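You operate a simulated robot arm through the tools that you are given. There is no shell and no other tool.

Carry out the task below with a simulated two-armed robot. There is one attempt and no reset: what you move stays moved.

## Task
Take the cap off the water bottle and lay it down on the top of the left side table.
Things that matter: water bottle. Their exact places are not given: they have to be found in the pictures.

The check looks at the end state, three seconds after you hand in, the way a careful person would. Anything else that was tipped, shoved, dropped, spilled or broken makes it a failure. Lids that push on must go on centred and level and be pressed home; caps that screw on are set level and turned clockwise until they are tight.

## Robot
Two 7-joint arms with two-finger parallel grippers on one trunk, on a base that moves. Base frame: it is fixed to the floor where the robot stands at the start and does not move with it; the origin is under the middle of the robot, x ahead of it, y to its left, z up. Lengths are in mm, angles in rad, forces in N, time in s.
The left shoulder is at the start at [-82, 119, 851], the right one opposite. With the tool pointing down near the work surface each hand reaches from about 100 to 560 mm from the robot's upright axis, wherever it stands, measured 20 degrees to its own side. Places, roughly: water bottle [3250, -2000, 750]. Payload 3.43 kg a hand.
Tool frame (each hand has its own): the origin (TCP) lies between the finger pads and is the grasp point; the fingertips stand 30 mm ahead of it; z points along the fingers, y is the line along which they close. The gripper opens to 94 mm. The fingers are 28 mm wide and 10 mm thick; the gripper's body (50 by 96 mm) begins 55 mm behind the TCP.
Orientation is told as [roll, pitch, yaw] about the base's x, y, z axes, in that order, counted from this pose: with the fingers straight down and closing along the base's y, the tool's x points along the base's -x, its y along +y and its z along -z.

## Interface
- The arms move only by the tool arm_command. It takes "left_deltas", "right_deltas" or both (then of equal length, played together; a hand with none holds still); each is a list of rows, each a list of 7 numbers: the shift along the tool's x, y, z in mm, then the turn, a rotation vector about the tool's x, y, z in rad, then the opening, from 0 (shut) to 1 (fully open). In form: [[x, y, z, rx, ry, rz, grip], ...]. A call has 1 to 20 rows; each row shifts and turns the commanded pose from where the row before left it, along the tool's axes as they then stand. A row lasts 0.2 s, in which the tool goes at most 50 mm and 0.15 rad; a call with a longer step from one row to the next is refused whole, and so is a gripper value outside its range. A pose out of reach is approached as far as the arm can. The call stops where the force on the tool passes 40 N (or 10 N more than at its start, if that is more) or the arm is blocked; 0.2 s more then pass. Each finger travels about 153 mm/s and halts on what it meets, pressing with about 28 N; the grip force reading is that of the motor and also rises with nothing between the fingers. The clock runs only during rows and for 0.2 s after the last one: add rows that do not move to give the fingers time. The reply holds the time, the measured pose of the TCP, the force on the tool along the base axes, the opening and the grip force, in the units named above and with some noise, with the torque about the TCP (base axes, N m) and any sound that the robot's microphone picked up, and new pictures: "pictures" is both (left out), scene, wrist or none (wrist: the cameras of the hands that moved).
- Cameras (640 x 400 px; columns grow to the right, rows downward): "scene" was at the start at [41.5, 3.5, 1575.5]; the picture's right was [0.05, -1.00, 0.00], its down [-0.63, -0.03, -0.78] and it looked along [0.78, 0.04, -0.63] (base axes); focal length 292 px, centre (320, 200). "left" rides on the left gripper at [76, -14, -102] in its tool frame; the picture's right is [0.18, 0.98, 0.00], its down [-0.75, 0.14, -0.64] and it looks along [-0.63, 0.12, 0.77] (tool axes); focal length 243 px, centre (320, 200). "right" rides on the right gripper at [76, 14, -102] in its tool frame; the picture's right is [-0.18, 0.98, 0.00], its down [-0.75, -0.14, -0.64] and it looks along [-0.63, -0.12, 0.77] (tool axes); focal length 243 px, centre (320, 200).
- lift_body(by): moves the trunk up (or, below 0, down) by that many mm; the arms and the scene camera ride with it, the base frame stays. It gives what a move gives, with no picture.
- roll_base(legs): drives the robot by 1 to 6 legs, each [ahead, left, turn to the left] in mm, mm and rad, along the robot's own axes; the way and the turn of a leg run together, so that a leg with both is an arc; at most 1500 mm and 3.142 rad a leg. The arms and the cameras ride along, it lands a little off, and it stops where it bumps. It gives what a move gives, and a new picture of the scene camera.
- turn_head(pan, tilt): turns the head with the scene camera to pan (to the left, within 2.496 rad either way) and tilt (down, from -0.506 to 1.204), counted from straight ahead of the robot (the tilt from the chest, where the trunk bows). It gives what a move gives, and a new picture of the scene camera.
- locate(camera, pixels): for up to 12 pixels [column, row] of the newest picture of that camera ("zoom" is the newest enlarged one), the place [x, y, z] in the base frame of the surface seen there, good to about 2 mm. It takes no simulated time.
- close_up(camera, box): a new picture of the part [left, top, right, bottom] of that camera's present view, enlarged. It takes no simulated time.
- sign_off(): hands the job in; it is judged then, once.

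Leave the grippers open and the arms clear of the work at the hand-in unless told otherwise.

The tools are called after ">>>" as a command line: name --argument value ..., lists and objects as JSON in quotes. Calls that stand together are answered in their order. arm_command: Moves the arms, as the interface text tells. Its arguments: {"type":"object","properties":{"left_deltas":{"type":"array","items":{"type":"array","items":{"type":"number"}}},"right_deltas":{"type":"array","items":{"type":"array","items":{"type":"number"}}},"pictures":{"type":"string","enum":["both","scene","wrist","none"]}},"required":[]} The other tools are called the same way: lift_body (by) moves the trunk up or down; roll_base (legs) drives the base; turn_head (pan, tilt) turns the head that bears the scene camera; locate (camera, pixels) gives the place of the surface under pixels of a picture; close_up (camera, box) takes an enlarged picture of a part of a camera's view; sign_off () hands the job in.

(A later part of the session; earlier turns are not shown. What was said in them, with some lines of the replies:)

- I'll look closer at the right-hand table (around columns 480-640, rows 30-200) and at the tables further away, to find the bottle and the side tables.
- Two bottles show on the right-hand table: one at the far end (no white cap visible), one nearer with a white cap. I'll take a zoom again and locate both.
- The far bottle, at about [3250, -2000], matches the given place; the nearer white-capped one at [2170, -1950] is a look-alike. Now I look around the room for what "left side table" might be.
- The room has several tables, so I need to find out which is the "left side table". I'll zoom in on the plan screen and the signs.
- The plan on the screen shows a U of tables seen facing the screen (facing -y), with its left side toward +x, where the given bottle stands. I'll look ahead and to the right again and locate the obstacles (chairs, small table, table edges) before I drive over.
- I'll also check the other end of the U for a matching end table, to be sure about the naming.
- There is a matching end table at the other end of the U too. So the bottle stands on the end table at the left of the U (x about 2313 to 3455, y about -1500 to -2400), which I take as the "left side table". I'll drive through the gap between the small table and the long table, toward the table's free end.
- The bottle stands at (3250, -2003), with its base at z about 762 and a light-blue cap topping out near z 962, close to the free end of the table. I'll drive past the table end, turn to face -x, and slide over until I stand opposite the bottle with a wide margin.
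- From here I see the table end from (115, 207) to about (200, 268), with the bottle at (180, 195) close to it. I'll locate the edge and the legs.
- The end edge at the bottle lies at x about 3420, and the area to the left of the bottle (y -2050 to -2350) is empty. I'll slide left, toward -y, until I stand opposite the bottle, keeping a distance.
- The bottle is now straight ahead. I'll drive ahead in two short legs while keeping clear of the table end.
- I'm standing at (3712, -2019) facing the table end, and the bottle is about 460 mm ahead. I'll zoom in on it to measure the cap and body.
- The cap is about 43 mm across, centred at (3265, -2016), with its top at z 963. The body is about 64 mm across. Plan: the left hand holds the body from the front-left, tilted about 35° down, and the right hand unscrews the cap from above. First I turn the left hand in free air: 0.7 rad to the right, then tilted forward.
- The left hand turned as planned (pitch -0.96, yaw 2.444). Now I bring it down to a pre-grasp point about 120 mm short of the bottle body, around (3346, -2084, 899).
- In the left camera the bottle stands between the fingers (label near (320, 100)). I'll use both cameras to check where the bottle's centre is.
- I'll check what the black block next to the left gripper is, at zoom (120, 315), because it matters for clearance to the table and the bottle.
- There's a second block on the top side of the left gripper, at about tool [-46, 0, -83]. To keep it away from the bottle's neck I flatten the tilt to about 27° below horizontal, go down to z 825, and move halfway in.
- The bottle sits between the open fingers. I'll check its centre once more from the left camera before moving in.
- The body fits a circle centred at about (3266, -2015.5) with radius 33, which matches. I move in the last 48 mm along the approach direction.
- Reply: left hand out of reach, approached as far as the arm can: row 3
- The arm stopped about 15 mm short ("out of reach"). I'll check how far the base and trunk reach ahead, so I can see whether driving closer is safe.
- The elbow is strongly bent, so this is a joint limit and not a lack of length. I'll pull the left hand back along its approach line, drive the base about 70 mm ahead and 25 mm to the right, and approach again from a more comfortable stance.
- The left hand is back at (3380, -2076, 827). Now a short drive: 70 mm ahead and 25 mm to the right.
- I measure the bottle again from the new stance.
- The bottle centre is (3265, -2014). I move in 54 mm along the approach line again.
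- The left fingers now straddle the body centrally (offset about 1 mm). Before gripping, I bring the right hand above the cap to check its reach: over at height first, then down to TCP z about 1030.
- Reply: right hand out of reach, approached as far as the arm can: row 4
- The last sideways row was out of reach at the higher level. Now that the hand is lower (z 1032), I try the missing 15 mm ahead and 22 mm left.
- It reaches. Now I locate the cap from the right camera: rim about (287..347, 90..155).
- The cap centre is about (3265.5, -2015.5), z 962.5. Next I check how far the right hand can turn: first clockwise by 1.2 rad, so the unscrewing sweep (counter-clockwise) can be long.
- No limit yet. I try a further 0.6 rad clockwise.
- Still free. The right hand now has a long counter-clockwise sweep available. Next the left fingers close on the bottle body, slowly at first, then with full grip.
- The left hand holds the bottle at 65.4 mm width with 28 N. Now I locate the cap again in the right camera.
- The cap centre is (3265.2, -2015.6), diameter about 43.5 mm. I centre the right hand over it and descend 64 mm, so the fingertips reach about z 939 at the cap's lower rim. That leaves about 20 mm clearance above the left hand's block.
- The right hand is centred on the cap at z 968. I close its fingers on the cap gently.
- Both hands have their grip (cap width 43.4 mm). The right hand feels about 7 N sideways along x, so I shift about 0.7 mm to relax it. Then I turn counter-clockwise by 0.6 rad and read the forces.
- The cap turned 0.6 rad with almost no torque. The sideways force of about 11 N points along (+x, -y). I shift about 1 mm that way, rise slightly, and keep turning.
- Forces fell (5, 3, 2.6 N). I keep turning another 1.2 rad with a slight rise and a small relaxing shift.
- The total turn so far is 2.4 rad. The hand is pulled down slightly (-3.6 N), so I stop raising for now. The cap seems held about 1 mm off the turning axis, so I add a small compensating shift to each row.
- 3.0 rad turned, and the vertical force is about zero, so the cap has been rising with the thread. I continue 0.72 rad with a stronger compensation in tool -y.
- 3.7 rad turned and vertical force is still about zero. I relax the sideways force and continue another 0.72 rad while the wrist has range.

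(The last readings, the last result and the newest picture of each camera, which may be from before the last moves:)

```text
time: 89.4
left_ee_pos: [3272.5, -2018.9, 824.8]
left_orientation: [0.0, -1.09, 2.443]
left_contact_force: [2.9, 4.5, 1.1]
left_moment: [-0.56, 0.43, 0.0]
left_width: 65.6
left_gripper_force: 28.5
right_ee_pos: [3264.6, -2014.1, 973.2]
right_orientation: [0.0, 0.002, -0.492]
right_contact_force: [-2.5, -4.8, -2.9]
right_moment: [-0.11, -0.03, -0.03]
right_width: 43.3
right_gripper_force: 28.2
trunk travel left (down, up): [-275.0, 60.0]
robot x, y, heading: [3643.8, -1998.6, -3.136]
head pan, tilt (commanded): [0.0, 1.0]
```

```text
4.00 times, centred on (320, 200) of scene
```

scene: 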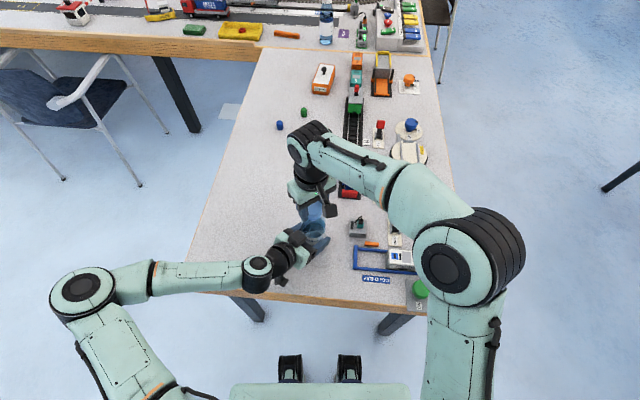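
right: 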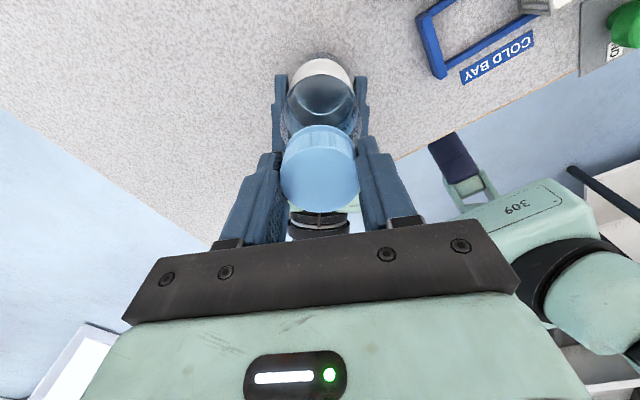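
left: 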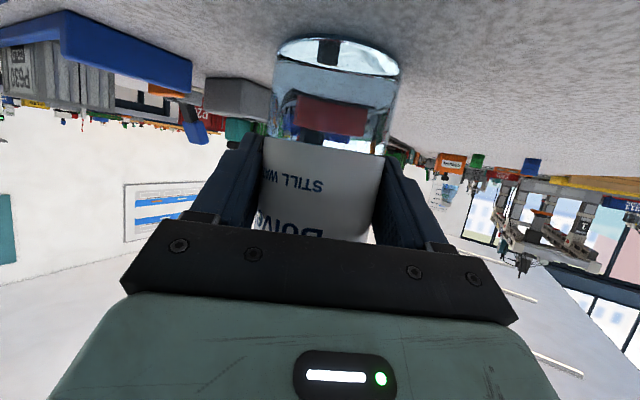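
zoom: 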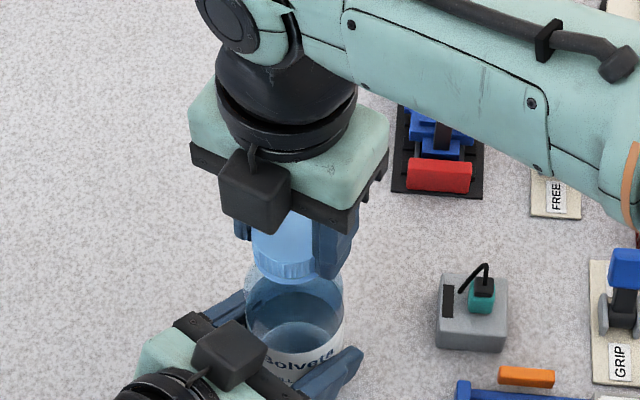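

4.4 rad turned so far, with a slight downward pull (-2.9 N), so it's still in the thread. I continue without raising.

>>> arm_command --right_deltas '[[-0.2, -0.4, 0, 0, 0, 0, 0], [0, -0.12, 0, 0, 0, -0.12, 0], [0, -0.12, 0, 0, 0, -0.12, 0], [0, -0.12, 0, 0, 0, -0.12, 0], [0, -0.12, -0.05, 0, 0, -0.12, 0], [0, -0.12, -0.05, 0, 0, -0.12, 0], [0, -0.12, -0.05, 0, 0, -0.12, 0]]' --pictures "wrist"

>>> close_up --camera "scene" --box '[240, 150, 400, 250]'

```text
time: 91.0
left_ee_pos: [3272.4, -2020.1, 824.6]
left_orientation: [-0.002, -1.087, 2.446]
left_contact_force: [0.5, 1.0, 0.0]
left_moment: [-0.21, 0.1, 0.03]
left_width: 65.7
left_gripper_force: 27.7
right_ee_pos: [3264.2, -2014.6, 971.1]
right_orientation: [-0.001, 0.0, 0.227]
right_contact_force: [-1.1, -1.7, 0.1]
right_moment: [-0.06, 0.01, -0.01]
right_width: 43.6
right_gripper_force: 28.1
trunk travel left (down, up): [-275.0, 60.0]
robot x, y, heading: [3647.1, -2001.8, -3.136]
head pan, tilt (commanded): [0.0, 1.0]
```

right: 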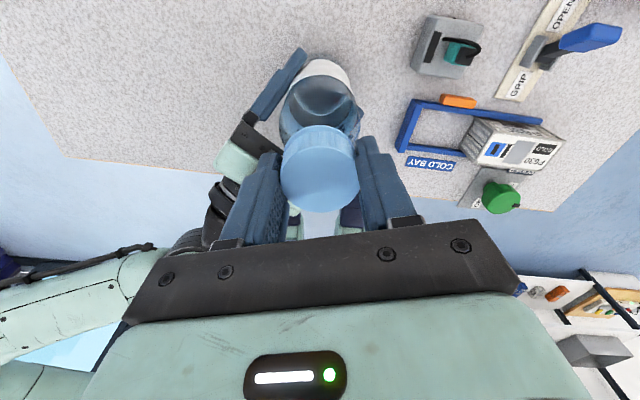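

```text
4.00 times, centred on (320, 200) of scene
```

zoom: 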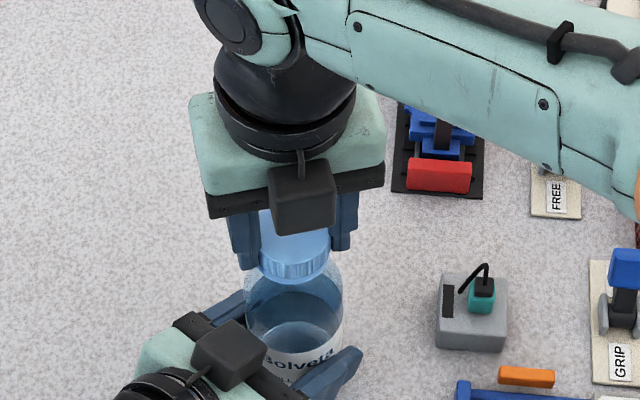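

All forces have dropped to near zero after about 5.2 rad, so the cap may be free. I test with a gentle 2 mm lift.

>>> arm_command --right_deltas '[[0, 0, -0.5, 0, 0, 0, 0], [0, 0, -0.5, 0, 0, 0, 0], [0, 0, -0.5, 0, 0, 0, 0], [0, 0, -0.5, 0, 0, 0, 0], [0, 0, 0, 0, 0, 0, 0]]' --pictures "wrist"

>>> close_up --camera "scene" --box '[270, 180, 350, 230]'

```text
time: 92.2
left_ee_pos: [3271.5, -2020.5, 825.1]
left_orientation: [-0.002, -1.09, 2.445]
left_contact_force: [-0.4, 0.2, 0.3]
left_moment: [-0.01, -0.04, 0.01]
left_width: 65.7
left_gripper_force: 27.6
right_ee_pos: [3265.4, -2015.0, 972.1]
right_orientation: [0.001, 0.001, 0.225]
right_contact_force: [-0.8, 0.2, 0.1]
right_moment: [0.0, 0.05, -0.02]
right_width: 43.8
right_gripper_force: 28.2
trunk travel left (down, up): [-275.0, 60.0]
robot x, y, heading: [3644.4, -1996.3, -3.139]
head pan, tilt (commanded): [0.0, 1.0]
```

right: 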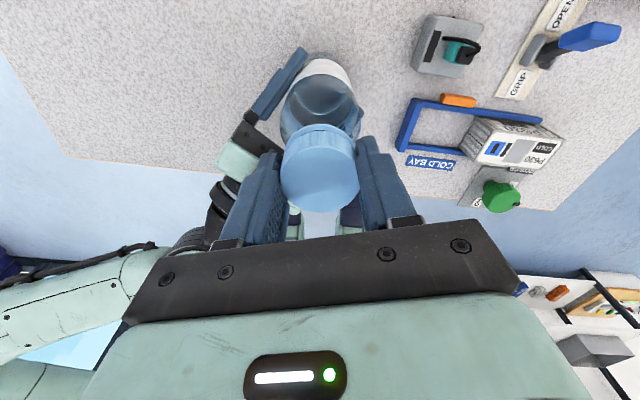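

```text
8.00 times, centred on (310, 205) of scene
```

zoom: 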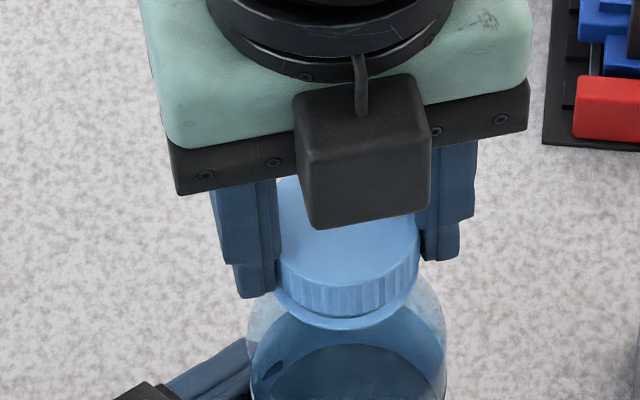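

With no resistance at all, the cap is off the thread. I lift it straight up, slowly at first, then higher.

>>> arm_command --right_deltas '[[0, 0, -3, 0, 0, 0, 0], [0, 0, -4, 0, 0, 0, 0], [0, 0, -6, 0, 0, 0, 0], [0, 0, -8, 0, 0, 0, 0], [0, 0, -12, 0, 0, 0, 0], [0, 0, -16, 0, 0, 0, 0], [0, 0, -16, 0, 0, 0, 0], [0, 0, 0, 0, 0, 0, 0]]' --pictures "both"

>>> close_up --camera "scene" --box '[240, 150, 400, 250]'

```text
time: 94.0
left_ee_pos: [3272.1, -2019.8, 825.4]
left_orientation: [0.001, -1.09, 2.446]
left_contact_force: [0.2, 0.8, 0.1]
left_moment: [0.02, -0.05, 0.0]
left_width: 65.6
left_gripper_force: 28.1
right_ee_pos: [3264.3, -2015.1, 1038.9]
right_orientation: [0.0, 0.002, 0.226]
right_contact_force: [1.4, 0.0, -0.7]
right_moment: [0.02, 0.01, 0.0]
right_width: 43.9
right_gripper_force: 27.9
trunk travel left (down, up): [-275.0, 60.0]
robot x, y, heading: [3645.6, -1994.3, -3.14]
head pan, tilt (commanded): [0.0, 1.0]
```

scene: 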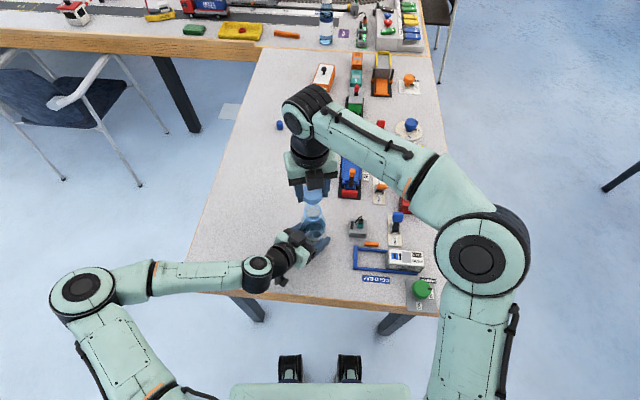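
right: 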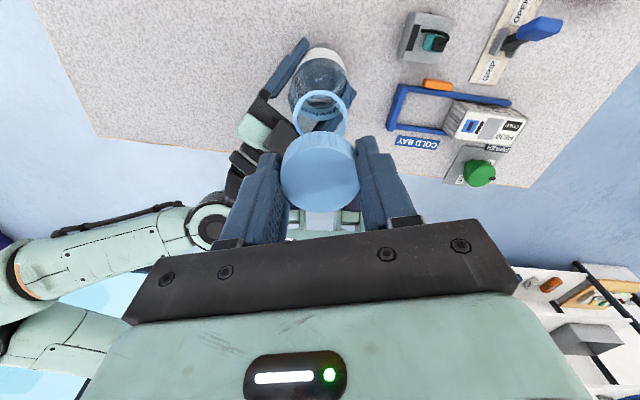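

```text
4.00 times, centred on (320, 200) of scene
```

zoom: 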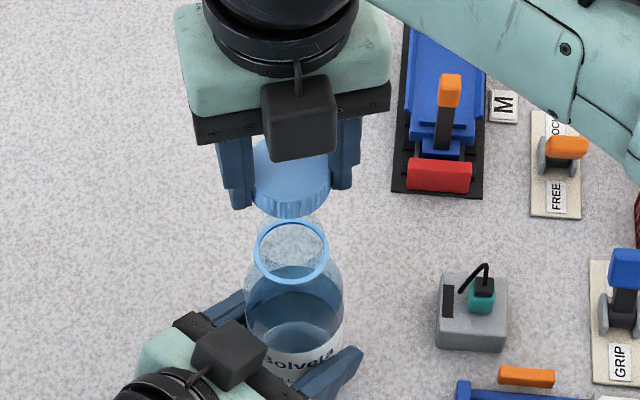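

The cap is off and in the right hand; the bottle stands upright in the left hand with its neck open. Next the left hand releases the bottle gently, and I check that it stands still.

>>> arm_command --left_deltas '[[0, 0, 0, 0, 0, 0, 0.68], [0, 0, 0, 0, 0, 0, 0.71], [0, 0, 0, 0, 0, 0, 0.75], [0, 0, 0, 0, 0, 0, 0.85], [0, 0, 0, 0, 0, 0, 1.0], [0, 0, 0, 0, 0, 0, 1.0]]' --pictures "wrist"

>>> close_up --camera "scene" --box '[240, 170, 400, 270]'

```text
time: 95.4
left_ee_pos: [3273.3, -2020.8, 825.8]
left_orientation: [-0.001, -1.09, 2.445]
left_contact_force: [-0.2, 0.0, 0.2]
left_moment: [0.01, 0.02, -0.02]
left_width: 94.2
left_gripper_force: 0.1
right_ee_pos: [3265.8, -2014.8, 1038.9]
right_orientation: [0.001, -0.001, 0.225]
right_contact_force: [0.0, 0.3, -0.1]
right_moment: [0.02, 0.01, -0.02]
right_width: 43.5
right_gripper_force: 27.6
trunk travel left (down, up): [-275.0, 60.0]
robot x, y, heading: [3647.9, -1997.7, -3.134]
head pan, tilt (commanded): [0.0, 1.0]
```

left: 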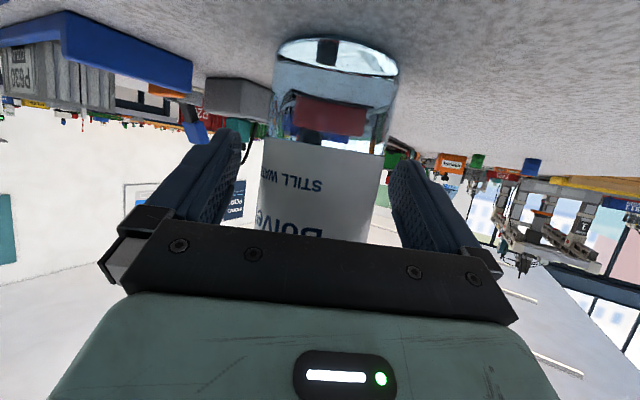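

```text
4.00 times, centred on (320, 220) of scene
```

zoom: 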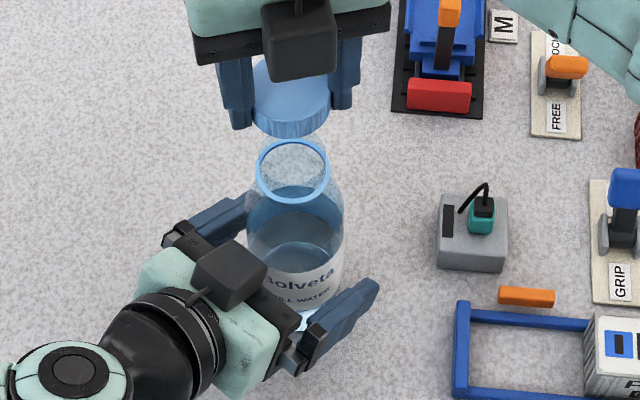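

The bottle stands by itself, upright. The left hand now backs straight out, then rises, then moves off to the left.

>>> arm_command --left_deltas '[[9.2, 0, -17.7, 0, 0, 0, 1], [9.2, 0, -17.7, 0, 0, 0, 1], [9.2, 0, -17.7, 0, 0, 0, 1], [13.9, 0, -26.6, 0, 0, 0, 1], [13.9, 0, -26.6, 0, 0, 0, 1], [-35.5, 0, -18.5, 0, 0, 0, 1], [-35.5, 0, -18.5, 0, 0, 0, 1], [-35.5, 0, -18.5, 0, 0, 0, 1], [-35.5, 0, -18.5, 0, 0, 0, 1], [-35.5, 0, -18.5, 0, 0, 0, 1], [-35.5, 0, -18.5, 0, 0, 0, 1], [11.9, 30.7, -22.8, 0, 0, 0, 1], [11.9, 30.7, -22.8, 0, 0, 0, 1], [11.9, 30.7, -22.8, 0, 0, 0, 1], [0, 0, 0, 0, 0, 0, 1]]' --pictures "scene"

>>> close_up --camera "scene" --box '[200, 150, 440, 300]'

```text
time: 98.6
left_ee_pos: [3328.0, -2220.8, 1054.7]
left_orientation: [0.0, -1.09, 2.442]
left_contact_force: [0.6, -0.7, -0.6]
left_moment: [0.04, 0.02, 0.01]
left_width: 94.0
left_gripper_force: 0.1
left hand out of reach, approached as far as the arm can: row 4, 5, 6
right_ee_pos: [3264.5, -2013.6, 1038.6]
right_orientation: [0.0, 0.001, 0.225]
right_contact_force: [-0.7, 0.2, -0.5]
right_moment: [0.02, 0.0, -0.02]
right_width: 43.6
right_gripper_force: 28.2
trunk travel left (down, up): [-275.0, 60.0]
robot x, y, heading: [3644.7, -1996.4, -3.142]
head pan, tilt (commanded): [0.0, 1.0]
```

scene: 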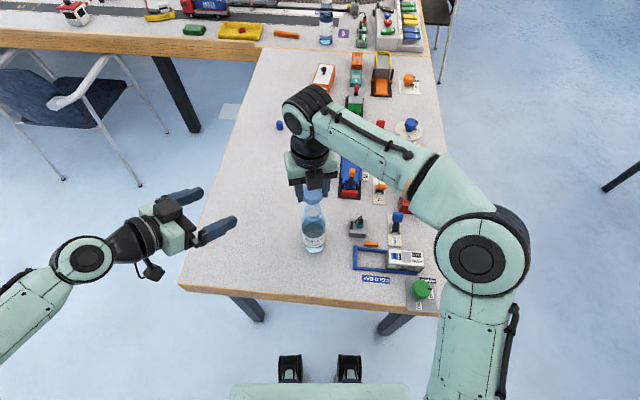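

```text
2.67 times, centred on (320, 225) of scene
```

zoom: 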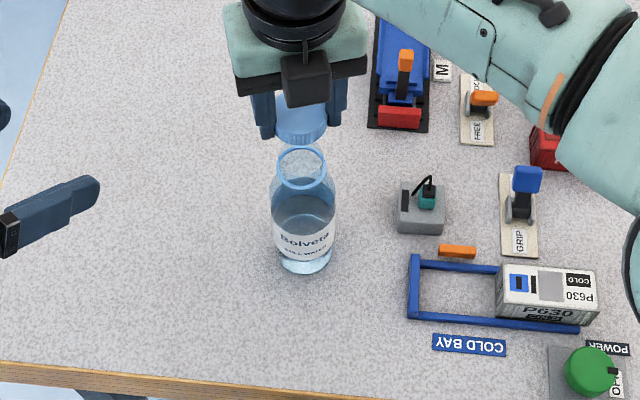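

The left hand is clear at (3328, -2221, 1055) and the bottle stands undisturbed. The table left of the bottle is empty, so I drive the base 150 mm to the left; the right hand with the cap then hovers over that free area.

>>> roll_base --legs '[[0, 150, 0]]'

>>> close_up --camera "scene" --box '[200, 150, 440, 300]'

```text
time: 100.5
left_ee_pos: [3327.9, -2368.9, 1055.1]
left_orientation: [-0.003, -1.091, 2.445]
left_contact_force: [1.4, -0.3, 1.0]
left_moment: [0.02, -0.02, -0.03]
left_width: 94.0
left_gripper_force: 0.0
right_ee_pos: [3266.0, -2163.8, 1038.9]
right_orientation: [0.0, 0.001, 0.224]
right_contact_force: [0.2, -0.1, 0.0]
right_moment: [0.01, -0.01, 0.02]
right_width: 43.7
right_gripper_force: 27.9
trunk travel left (down, up): [-275.0, 60.0]
robot x, y, heading: [3649.6, -2144.6, -3.141]
head pan, tilt (commanded): [0.0, 1.0]
```

scene: 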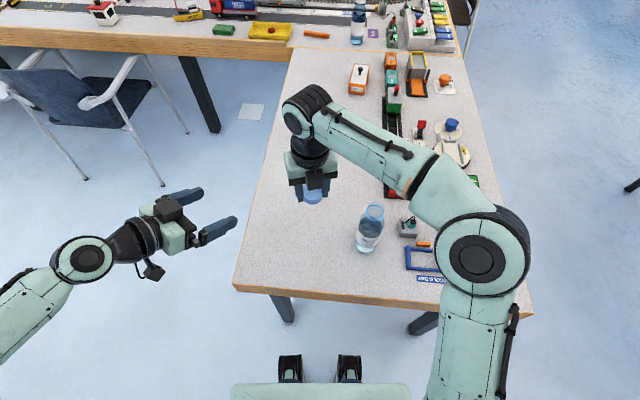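

```text
2.67 times, centred on (320, 225) of scene
```

zoom: 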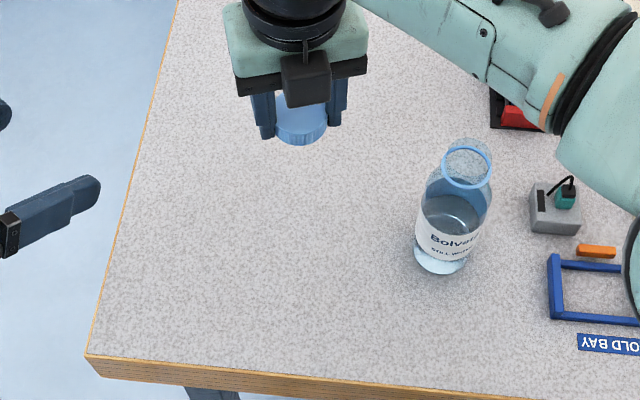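

I measure how far the cap and the fingertips reach below the TCP (zoom: cap lower rim about (300, 141), fingertip about (266, 135)), and the table height underneath.

>>> close_up --camera "scene" --box '[280, 150, 344, 214]'

```text
6.25 times, centred on (312, 182) of scene
```

zoom: 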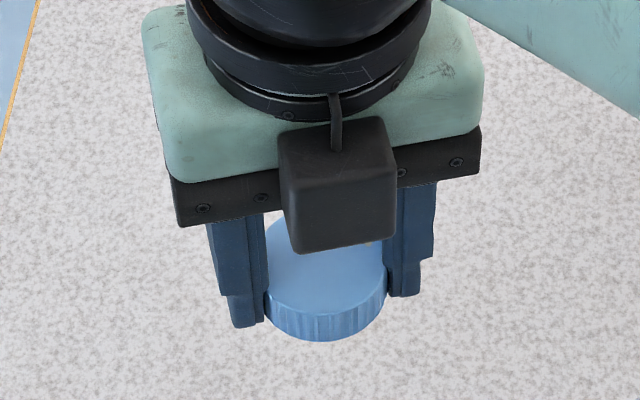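

>>> locate --camera "zoom" --pixels '[[325, 334], [300, 332], [350, 332], [325, 315], [325, 290], [243, 318], [405, 288], [255, 325], [325, 380], [200, 350], [450, 330]]'

>>> locate --camera "scene" --pixels '[[300, 230], [290, 250], [320, 240], [280, 215]]'

```text
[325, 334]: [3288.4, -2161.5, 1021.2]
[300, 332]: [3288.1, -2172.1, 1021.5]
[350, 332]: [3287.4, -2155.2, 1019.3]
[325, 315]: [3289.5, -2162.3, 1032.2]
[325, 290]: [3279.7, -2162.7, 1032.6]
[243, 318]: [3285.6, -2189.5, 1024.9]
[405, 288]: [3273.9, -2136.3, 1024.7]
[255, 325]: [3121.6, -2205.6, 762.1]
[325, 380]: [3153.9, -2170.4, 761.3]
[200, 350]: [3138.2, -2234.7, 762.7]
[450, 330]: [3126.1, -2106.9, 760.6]
```

```text
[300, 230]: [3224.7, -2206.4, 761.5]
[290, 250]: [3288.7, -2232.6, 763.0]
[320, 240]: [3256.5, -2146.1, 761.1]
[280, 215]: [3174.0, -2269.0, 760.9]
```

The fingertips (30 mm ahead of the TCP) reach slightly below the cap's rim, and the table is at z 762. Before lowering, I check where the right forearm will pass relative to the open bottle.

>>> locate --camera "scene" --pixels '[[305, 100], [340, 122], [380, 150], [410, 170], [440, 195], [475, 255], [470, 330], [370, 208], [320, 150]]'

```text
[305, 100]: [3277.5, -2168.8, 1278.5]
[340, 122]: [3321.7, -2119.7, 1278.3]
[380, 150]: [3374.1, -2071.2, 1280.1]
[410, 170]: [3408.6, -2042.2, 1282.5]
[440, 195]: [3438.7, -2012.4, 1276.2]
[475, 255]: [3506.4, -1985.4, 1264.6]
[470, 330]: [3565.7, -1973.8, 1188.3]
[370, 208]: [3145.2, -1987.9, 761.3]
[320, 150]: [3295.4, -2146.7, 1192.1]
```

The forearm runs about 127 mm from the bottle in plan. For more margin I shift the base another 45 mm to the left, then lower in steps.

>>> roll_base --legs '[[0, 45, 0]]'

>>> arm_command --right_deltas '[[0, 0, 30, 0, 0, 0, 0], [0, 0, 30, 0, 0, 0, 0], [0, 0, 30, 0, 0, 0, 0], [0, 0, 30, 0, 0, 0, 0], [0, 0, 0, 0, 0, 0, 0]]' --pictures "both"

```text
time: 101.6
left_ee_pos: [3329.1, -2411.8, 1054.9]
left_orientation: [-0.002, -1.092, 2.446]
left_contact_force: [0.5, -1.3, 0.1]
left_moment: [0.0, -0.01, -0.03]
left_width: 93.9
left_gripper_force: 0.1
right_ee_pos: [3266.0, -2206.5, 1039.2]
right_orientation: [0.0, 0.001, 0.226]
right_contact_force: [0.9, 0.3, 0.4]
right_moment: [0.0, 0.02, -0.02]
right_width: 43.5
right_gripper_force: 27.9
trunk travel left (down, up): [-275.0, 60.0]
robot x, y, heading: [3646.2, -2187.9, -3.138]
head pan, tilt (commanded): [0.0, 1.0]
```

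scene: 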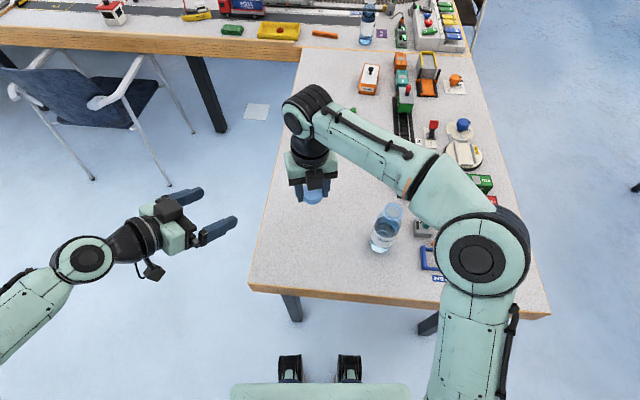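

```text
time: 102.8
left_ee_pos: [3330.3, -2411.8, 1054.5]
left_orientation: [-0.001, -1.091, 2.444]
left_contact_force: [-0.4, 0.0, 0.1]
left_moment: [0.01, 0.01, -0.01]
left_width: 94.1
left_gripper_force: 0.0
right_ee_pos: [3266.5, -2208.4, 918.3]
right_orientation: [0.0, 0.0, 0.225]
right_contact_force: [-0.2, -0.4, 0.9]
right_moment: [-0.02, 0.03, 0.0]
right_width: 43.2
right_gripper_force: 27.6
trunk travel left (down, up): [-275.0, 60.0]
robot x, y, heading: [3646.1, -2188.9, -3.142]
head pan, tilt (commanded): [0.0, 1.0]
```

scene: 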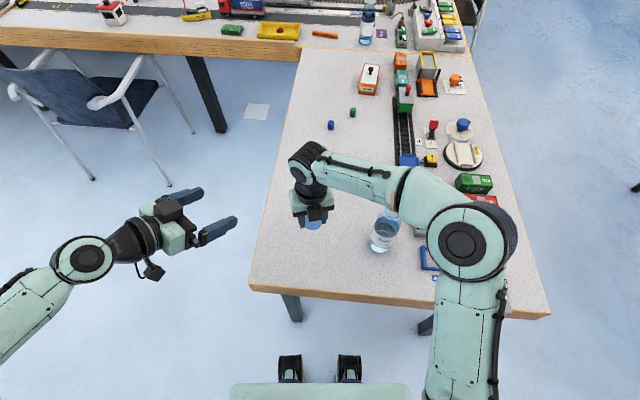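
right: 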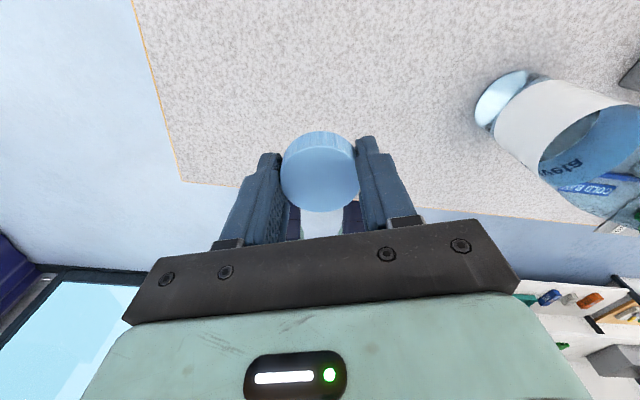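

I check the forearm's position over the bottle again before going lower.

>>> locate --camera "scene" --pixels '[[318, 158], [350, 170], [385, 182], [410, 195], [440, 205], [465, 240], [388, 196], [400, 208], [390, 212]]'

>>> close_up --camera "scene" --box '[260, 130, 532, 300]'

```text
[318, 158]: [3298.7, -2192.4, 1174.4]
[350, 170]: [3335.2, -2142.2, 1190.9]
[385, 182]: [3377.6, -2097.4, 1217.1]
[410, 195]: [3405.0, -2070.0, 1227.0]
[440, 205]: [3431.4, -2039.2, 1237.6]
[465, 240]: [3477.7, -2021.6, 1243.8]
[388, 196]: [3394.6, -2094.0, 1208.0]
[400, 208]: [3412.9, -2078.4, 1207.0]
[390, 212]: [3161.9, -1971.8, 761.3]
```

```text
2.35 times, centred on (396, 215) of scene
```

zoom: 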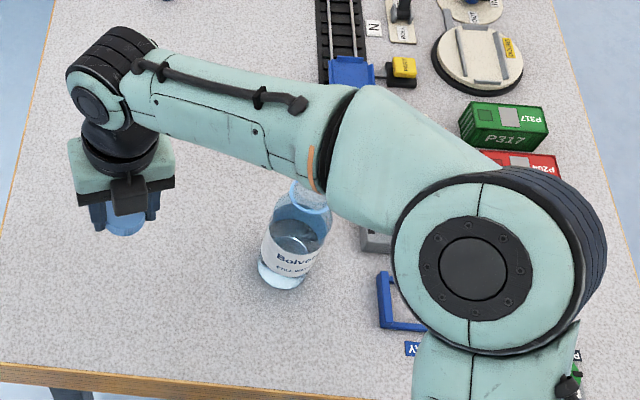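

The forearm stays about 150 mm from the bottle in plan and well above it. I lower another 100 mm and check.

>>> arm_command --right_deltas '[[0, 0, 25, 0, 0, 0, 0], [0, 0, 25, 0, 0, 0, 0], [0, 0, 25, 0, 0, 0, 0], [0, 0, 25, 0, 0, 0, 0], [0, 0, 0, 0, 0, 0, 0]]' --pictures "both"

>>> close_up --camera "scene" --box '[260, 150, 420, 250]'

```text
time: 104.0
left_ee_pos: [3329.1, -2411.9, 1054.5]
left_orientation: [-0.001, -1.092, 2.447]
left_contact_force: [-1.4, -0.2, 0.2]
left_moment: [0.02, 0.0, -0.01]
left_width: 94.1
left_gripper_force: 0.1
right_ee_pos: [3266.0, -2207.1, 817.9]
right_orientation: [-0.001, 0.001, 0.226]
right_contact_force: [0.0, 0.5, 0.3]
right_moment: [0.04, -0.01, 0.01]
right_width: 43.4
right_gripper_force: 28.1
trunk travel left (down, up): [-275.0, 60.0]
robot x, y, heading: [3646.1, -2186.0, -3.139]
head pan, tilt (commanded): [0.0, 1.0]
```

scene: 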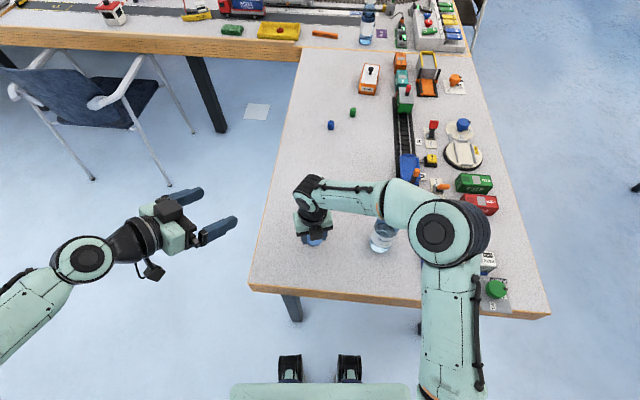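
right: 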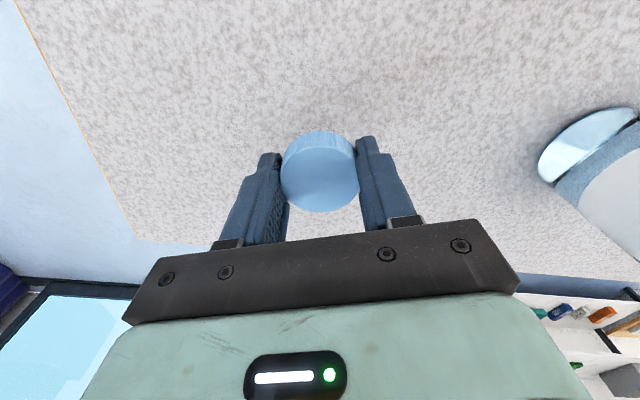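

```text
4.00 times, centred on (340, 200) of scene
```

zoom: 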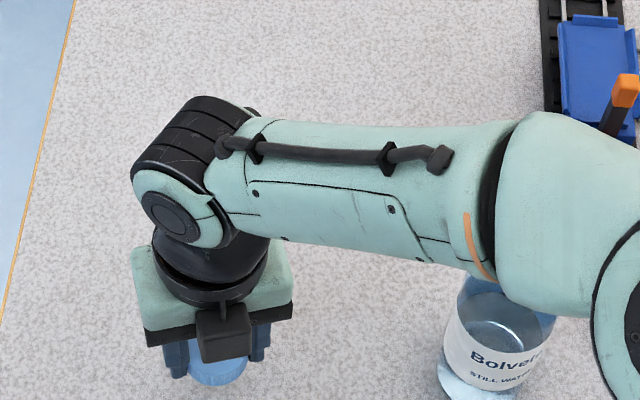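

The forearm looks nearer to the bottle neck in this view. I check its actual height and distance there.

>>> locate --camera "zoom" --pixels '[[250, 180], [340, 220], [450, 230], [480, 268], [545, 220], [540, 300], [600, 310], [490, 300], [465, 300], [500, 390]]'

```text
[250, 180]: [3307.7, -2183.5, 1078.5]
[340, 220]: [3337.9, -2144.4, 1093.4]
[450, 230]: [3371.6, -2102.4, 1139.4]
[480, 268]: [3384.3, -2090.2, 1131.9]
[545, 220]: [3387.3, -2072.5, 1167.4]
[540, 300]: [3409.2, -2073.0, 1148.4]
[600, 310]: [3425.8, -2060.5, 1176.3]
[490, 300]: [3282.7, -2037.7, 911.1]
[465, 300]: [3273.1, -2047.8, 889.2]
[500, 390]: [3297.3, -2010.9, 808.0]
```

The forearm is actually 100 mm away from the bottle and 180 mm above its neck; the overlap is only in the view. I lower the last 22 mm so the fingertips are just above the table, in small steps.

>>> arm_command --right_deltas '[[0, 0, 8, 0, 0, 0, 0], [0, 0, 7, 0, 0, 0, 0], [0, 0, 5, 0, 0, 0, 0], [0, 0, 2, 0, 0, 0, 0], [0, 0, 0, 0, 0, 0, 0]]' --pictures "both"

>>> close_up --camera "scene" --box '[280, 200, 344, 264]'

```text
time: 105.2
left_ee_pos: [3329.4, -2411.0, 1055.5]
left_orientation: [0.0, -1.09, 2.446]
left_contact_force: [-0.5, 0.2, 0.0]
left_moment: [0.02, -0.02, 0.0]
left_width: 94.0
left_gripper_force: 0.1
right_ee_pos: [3266.0, -2206.7, 797.4]
right_orientation: [-0.001, 0.001, 0.225]
right_contact_force: [0.5, -0.5, -0.3]
right_moment: [-0.03, -0.01, 0.02]
right_width: 43.6
right_gripper_force: 27.8
trunk travel left (down, up): [-275.0, 60.0]
robot x, y, heading: [3647.4, -2191.1, -3.142]
head pan, tilt (commanded): [0.0, 1.0]
```

scene: 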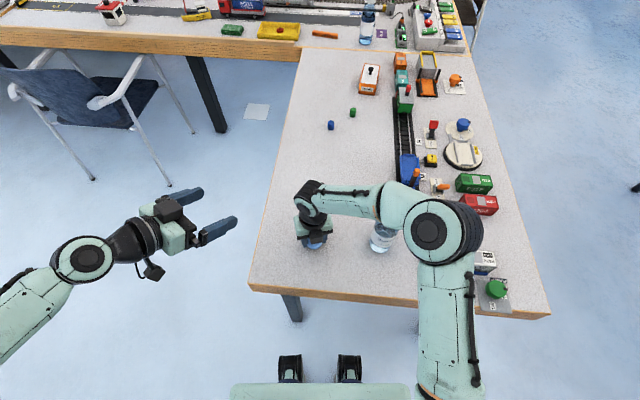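
right: 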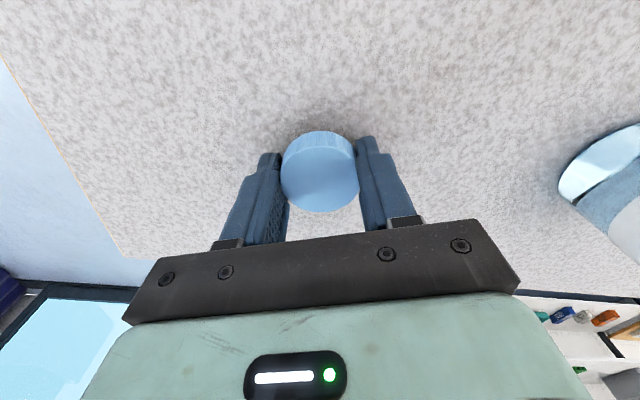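

```text
6.25 times, centred on (312, 232) of scene
```

zoom: 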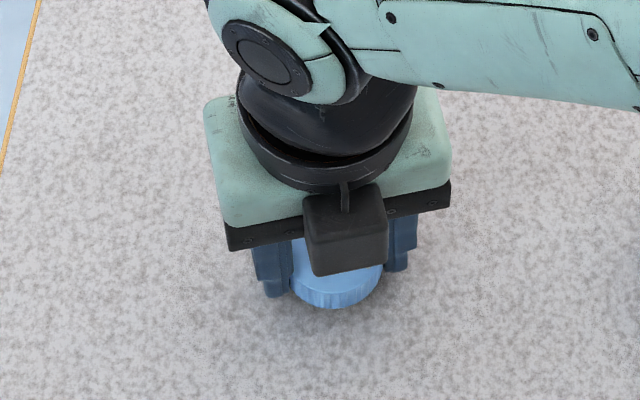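

No contact yet (z 797). I go down in sub-millimetre steps until the force shows contact.

>>> arm_command --right_deltas '[[0, 0, 0.8, 0, 0, 0, 0], [0, 0, 0.8, 0, 0, 0, 0], [0, 0, 0.8, 0, 0, 0, 0], [0, 0, 0.8, 0, 0, 0, 0], [0, 0, 0, 0, 0, 0, 0]]' --pictures "none"

```text
time: 106.4
left_ee_pos: [3329.8, -2411.2, 1054.8]
left_orientation: [0.0, -1.089, 2.444]
left_contact_force: [-0.4, 0.2, 0.3]
left_moment: [0.02, -0.01, 0.02]
left_width: 93.7
left_gripper_force: 0.0
right_ee_pos: [3266.3, -2206.8, 792.7]
right_orientation: [-0.001, 0.001, 0.224]
right_contact_force: [0.0, -0.2, -1.3]
right_moment: [-0.02, 0.01, -0.03]
right_width: 43.5
right_gripper_force: 27.8
trunk travel left (down, up): [-275.0, 60.0]
robot x, y, heading: [3646.4, -2188.6, -3.136]
head pan, tilt (commanded): [0.0, 1.0]
```

Still free at 792.7. One more millimetre.

>>> arm_command --right_deltas '[[0, 0, 0.6, 0, 0, 0, 0], [0, 0, 0.6, 0, 0, 0, 0], [0, 0, 0, 0, 0, 0, 0]]' --pictures "none"

```text
time: 107.2
left_ee_pos: [3329.8, -2411.4, 1054.2]
left_orientation: [0.0, -1.088, 2.445]
left_contact_force: [1.5, -0.2, 0.3]
left_moment: [-0.03, -0.01, 0.03]
left_width: 94.1
left_gripper_force: 0.0
right_ee_pos: [3265.8, -2207.7, 792.1]
right_orientation: [0.002, 0.0, 0.225]
right_contact_force: [-0.4, -0.8, -0.1]
right_moment: [0.02, 0.01, 0.01]
right_width: 43.5
right_gripper_force: 28.2
trunk travel left (down, up): [-275.0, 60.0]
robot x, y, heading: [3643.6, -2187.7, -3.137]
head pan, tilt (commanded): [0.0, 1.0]
```

The fingertips are within about a millimetre of the table. I open slowly so the cap settles flat.

>>> arm_command --right_deltas '[[0, 0, 0, 0, 0, 0, 0.45], [0, 0, 0, 0, 0, 0, 0.47], [0, 0, 0, 0, 0, 0, 0.49], [0, 0, 0, 0, 0, 0, 0.53], [0, 0, 0, 0, 0, 0, 0.6], [0, 0, 0, 0, 0, 0, 0.68], [0, 0, 0, 0, 0, 0, 0.68]]' --pictures "both"

>>> close_up --camera "scene" --box '[280, 200, 344, 264]'

```text
time: 108.8
left_ee_pos: [3330.1, -2411.8, 1053.7]
left_orientation: [0.0, -1.088, 2.443]
left_contact_force: [-0.2, -0.4, 0.6]
left_moment: [-0.01, -0.02, -0.02]
left_width: 93.8
left_gripper_force: 0.1
right_ee_pos: [3265.7, -2208.2, 791.9]
right_orientation: [0.0, 0.0, 0.224]
right_contact_force: [-0.8, 0.6, 1.1]
right_moment: [0.03, 0.01, 0.0]
right_width: 63.7
right_gripper_force: 0.0
trunk travel left (down, up): [-275.0, 60.0]
robot x, y, heading: [3648.6, -2189.1, -3.14]
head pan, tilt (commanded): [0.0, 1.0]
```

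scene: 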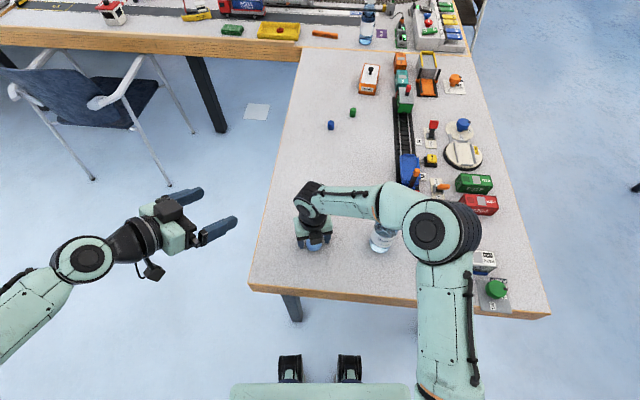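
right: 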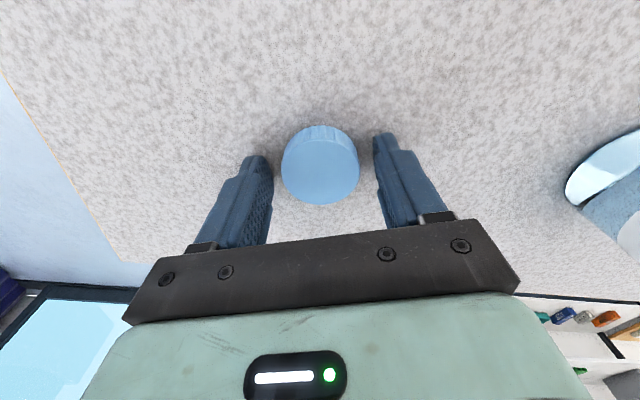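

```text
6.25 times, centred on (312, 232) of scene
```

zoom: 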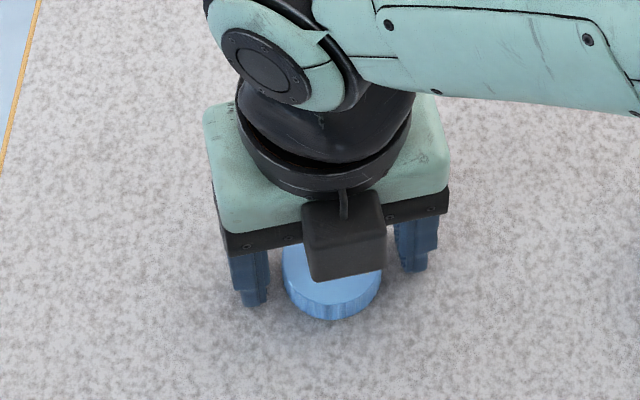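

The cap lies flat on the table between the open fingers. I raise the right hand straight up.

>>> arm_command --right_deltas '[[0, 0, -10, 0, 0, 0, 0.75], [0, 0, -20, 0, 0, 0, 0.85], [0, 0, -30, 0, 0, 0, 1], [0, 0, -30, 0, 0, 0, 1], [0, 0, -30, 0, 0, 0, 1], [0, 0, -30, 0, 0, 0, 1], [0, 0, -30, 0, 0, 0, 1], [0, 0, -30, 0, 0, 0, 1], [0, 0, -30, 0, 0, 0, 1], [0, 0, -30, 0, 0, 0, 1], [0, 0, 0, 0, 0, 0, 1]]' --pictures "both"

>>> close_up --camera "scene" --box '[240, 180, 480, 330]'

```text
time: 111.2
left_ee_pos: [3328.9, -2411.7, 1054.8]
left_orientation: [-0.001, -1.088, 2.445]
left_contact_force: [-0.3, 0.0, 0.0]
left_moment: [0.01, 0.02, 0.02]
left_width: 93.8
left_gripper_force: 0.1
right_ee_pos: [3266.5, -2206.5, 1061.8]
right_orientation: [0.0, 0.001, 0.227]
right_contact_force: [0.0, 0.0, -0.1]
right_moment: [-0.03, 0.0, -0.01]
right_width: 94.0
right_gripper_force: 0.3
trunk travel left (down, up): [-275.0, 60.0]
robot x, y, heading: [3650.9, -2188.7, -3.137]
head pan, tilt (commanded): [0.0, 1.0]
```

scene: 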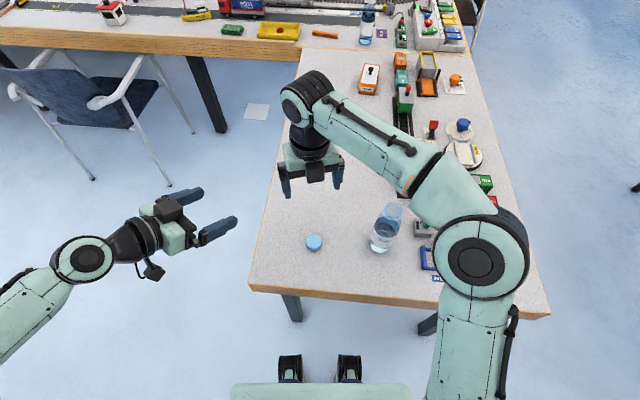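
right: 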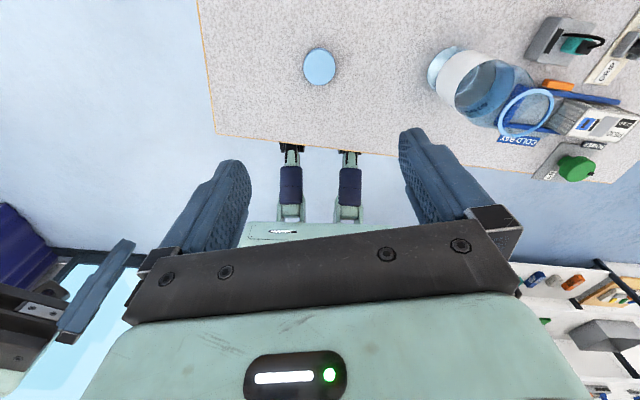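

```text
2.67 times, centred on (360, 255) of scene
```

zoom: 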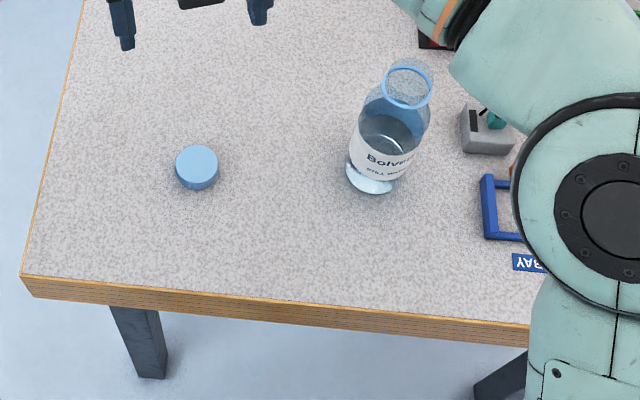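

The cap lies flat on the table at about (3266, -2207), and the open bottle stands upright where it was. Now I back the robot away so both arms are clear of the table.

>>> roll_base --legs '[[-260, 0, 0]]'

>>> turn_head --pan 0.0 --tilt 0.8

>>> close_up --camera "scene" --box '[260, 120, 500, 270]'

```text
time: 113.1
left_ee_pos: [3587.0, -2411.0, 1055.5]
left_orientation: [0.0, -1.092, 2.445]
left_contact_force: [-0.8, 0.0, -0.3]
left_moment: [-0.01, 0.04, 0.04]
left_width: 93.9
left_gripper_force: 0.0
right_ee_pos: [3524.0, -2206.4, 1061.4]
right_orientation: [0.001, 0.0, 0.226]
right_contact_force: [-0.4, 0.2, -0.3]
right_moment: [0.04, -0.01, 0.02]
right_width: 93.9
right_gripper_force: 0.1
trunk travel left (down, up): [-275.0, 60.0]
robot x, y, heading: [3905.2, -2188.6, -3.143]
head pan, tilt (commanded): [0.0, 1.0]
```

scene: 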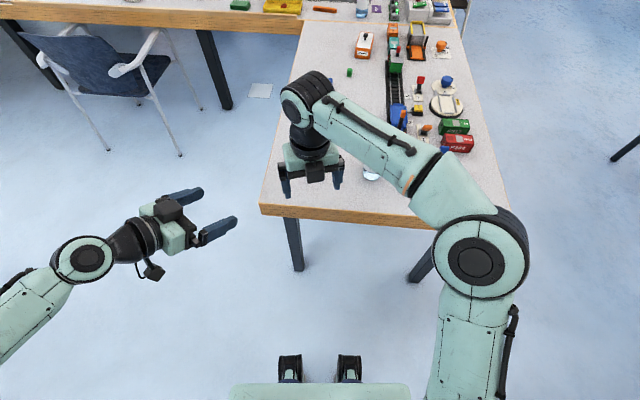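

```text
time: 113.8
left_ee_pos: [3588.4, -2412.1, 1053.9]
left_orientation: [0.0, -1.089, 2.446]
left_contact_force: [0.5, 0.6, -0.4]
left_moment: [-0.04, 0.0, 0.06]
left_width: 93.8
left_gripper_force: 0.2
right_ee_pos: [3524.5, -2205.0, 1061.4]
right_orientation: [-0.001, -0.001, 0.225]
right_contact_force: [0.0, 0.8, -0.6]
right_moment: [0.03, 0.01, 0.02]
right_width: 93.9
right_gripper_force: 0.0
trunk travel left (down, up): [-275.0, 60.0]
robot x, y, heading: [3902.8, -2187.4, -3.137]
head pan, tilt (commanded): [0.0, 0.799]
```

scene: 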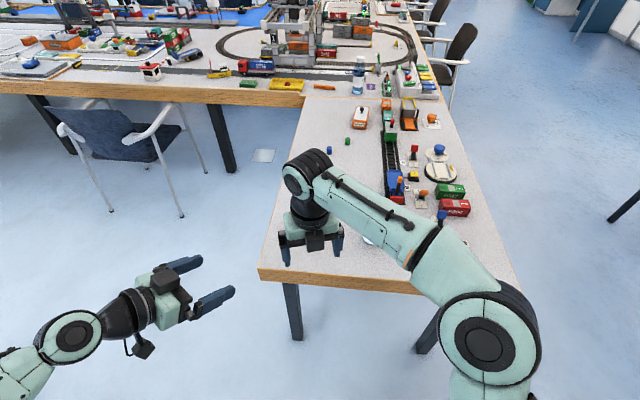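

```text
2.67 times, centred on (380, 195) of scene
```

zoom: 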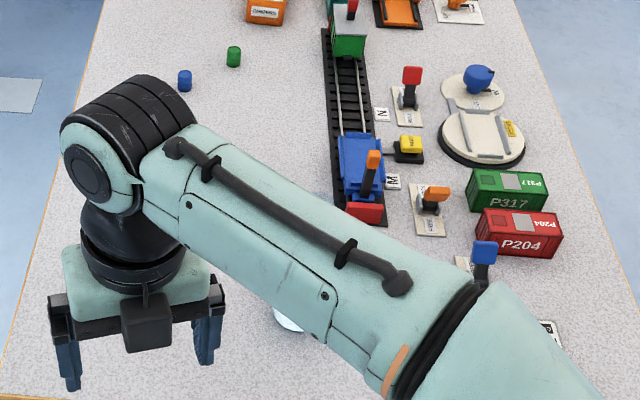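

The right arm hides the cap and the bottle. I slide the robot 250 mm to the left, where the floor is free, for a last look.

>>> roll_base --legs '[[0, 250, 0]]'

>>> turn_head --pan -0.35 --tilt 0.8

>>> close_up --camera "scene" --box '[200, 100, 440, 250]'

```text
time: 116.6
left_ee_pos: [3586.4, -2661.2, 1055.5]
left_orientation: [-0.001, -1.088, 2.439]
left_contact_force: [0.3, 0.1, 0.0]
left_moment: [0.01, 0.01, 0.0]
left_width: 94.2
left_gripper_force: 0.1
right_ee_pos: [3524.3, -2455.5, 1062.2]
right_orientation: [-0.001, 0.0, 0.219]
right_contact_force: [-0.3, -0.4, 0.2]
right_moment: [0.0, 0.01, -0.03]
right_width: 94.1
right_gripper_force: 0.1
trunk travel left (down, up): [-275.0, 60.0]
robot x, y, heading: [3908.8, -2440.0, 3.142]
head pan, tilt (commanded): [0.0, 0.799]
```

scene: 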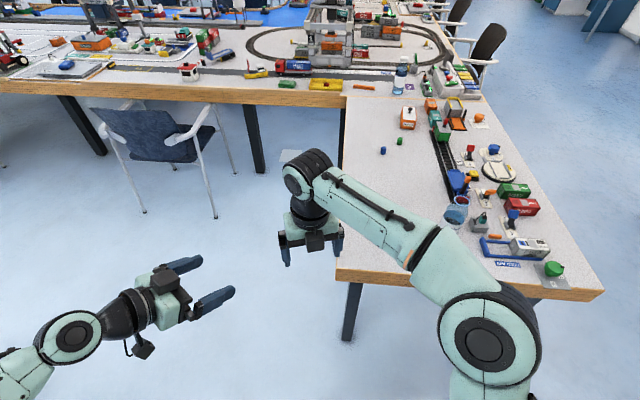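

```text
time: 117.4
left_ee_pos: [3586.1, -2659.7, 1053.9]
left_orientation: [0.0, -1.088, 2.44]
left_contact_force: [0.5, -0.6, 0.1]
left_moment: [0.0, 0.02, -0.01]
left_width: 94.1
left_gripper_force: 0.1
right_ee_pos: [3524.5, -2454.9, 1061.3]
right_orientation: [0.0, -0.001, 0.22]
right_contact_force: [-0.7, 0.2, 0.2]
right_moment: [-0.02, -0.02, 0.01]
right_width: 94.0
right_gripper_force: 0.1
trunk travel left (down, up): [-275.0, 60.0]
robot x, y, heading: [3906.4, -2439.4, 3.138]
head pan, tilt (commanded): [-0.351, 0.799]
```

scene: 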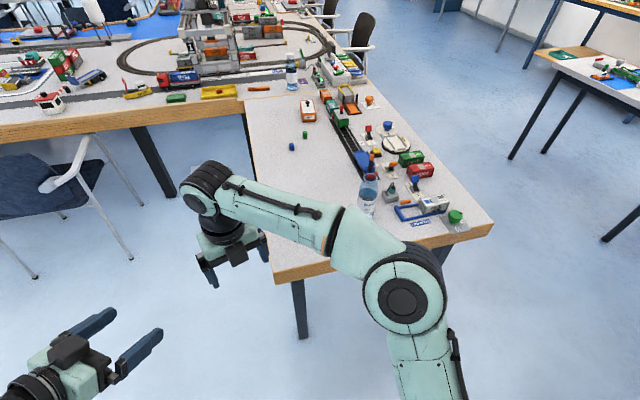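

```text
2.67 times, centred on (320, 175) of scene
```

zoom: 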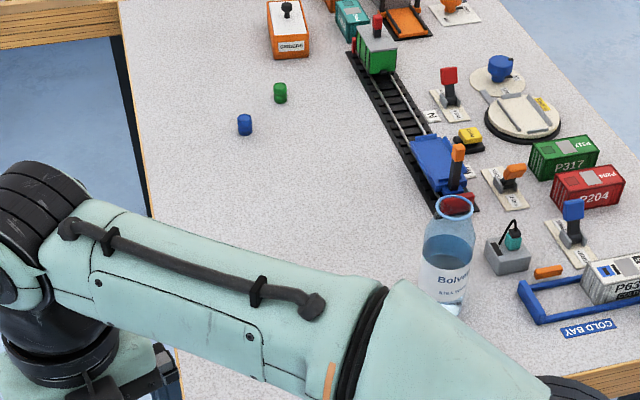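

The bottle is upright and all the toys look undisturbed; only the cap is hidden behind the forearm. I back off another 140 mm so I can see over the arm.

>>> roll_base --legs '[[-140, 0, 0]]'

>>> close_up --camera "scene" --box '[200, 80, 440, 230]'

```text
time: 118.8
left_ee_pos: [3726.4, -2661.8, 1055.7]
left_orientation: [0.001, -1.09, 2.443]
left_contact_force: [-0.9, -1.4, -1.0]
left_moment: [-0.01, 0.02, 0.03]
left_width: 94.0
left_gripper_force: 0.1
right_ee_pos: [3664.4, -2455.4, 1060.7]
right_orientation: [0.001, -0.001, 0.224]
right_contact_force: [0.3, -0.6, 0.1]
right_moment: [-0.02, 0.04, 0.0]
right_width: 93.8
right_gripper_force: 0.1
trunk travel left (down, up): [-275.0, 60.0]
robot x, y, heading: [4048.8, -2438.8, -3.138]
head pan, tilt (commanded): [-0.351, 0.799]
```

scene: 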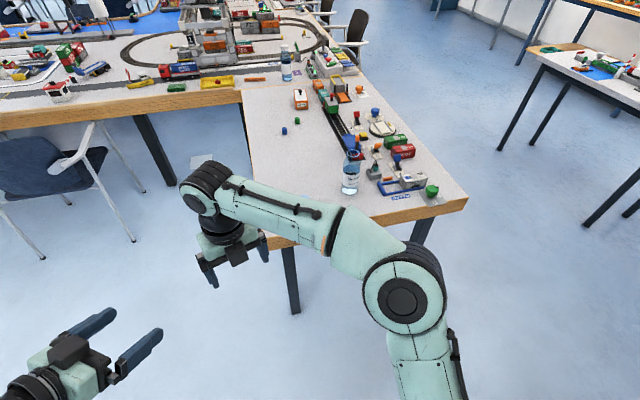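

```text
2.67 times, centred on (320, 155) of scene
```

zoom: 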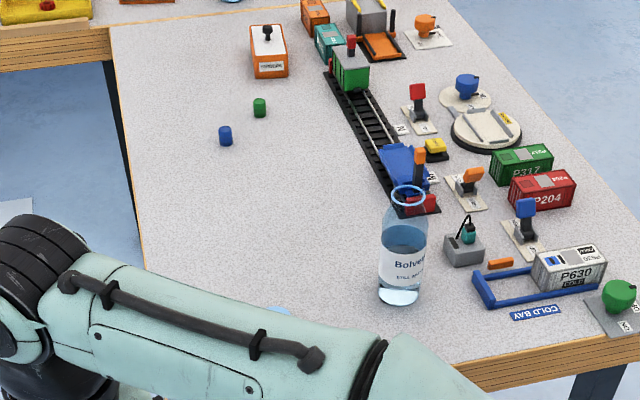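

The cap's edge peeks out above the forearm at zoom (280, 310). I confirm its place.

>>> locate --camera "zoom" --pixels '[[280, 310], [402, 270], [408, 198], [200, 260]]'

```text
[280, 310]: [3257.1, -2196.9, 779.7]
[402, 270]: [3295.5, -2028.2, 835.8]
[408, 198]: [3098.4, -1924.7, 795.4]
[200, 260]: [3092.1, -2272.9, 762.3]
```

The cap lies where I left it, at about (3266, -2207), flat with its top at z 780 on the 762 mm table top. The bottle is upright, nothing else moved, and both grippers are open and clear. I hand the job in.

>>> sign_off

```text
The job is handed in.
```

The cap is off the water bottle and lies flat on the table the bottle stands on, about 190 mm to the bottle's left. The bottle was standing upright in the last pictures, and the toys around it looked undisturbed. Both grippers are open and the robot has backed away from the table.

- **Which table:** "Left side table" was not marked in the room. I took it to be the end table at the left of the U-shaped layout when you face the screen. A matching table stands at the other end of the U. The tables along the wall on the robot's left at the start were the other possibility.
- **Which bottle:** Two bottles stand near each other. I used the one with the light-blue cap at the place you gave. The white-capped one closer to the start was left alone.
- **How it came off:** The left hand held the bottle while the right hand turned the cap counter-clockwise about 5.2 rad. It then lifted off with no resistance.
- **How it was set down:** The fingertips reach slightly below the cap's rim, so it dropped a few millimetres when released and landed flat.
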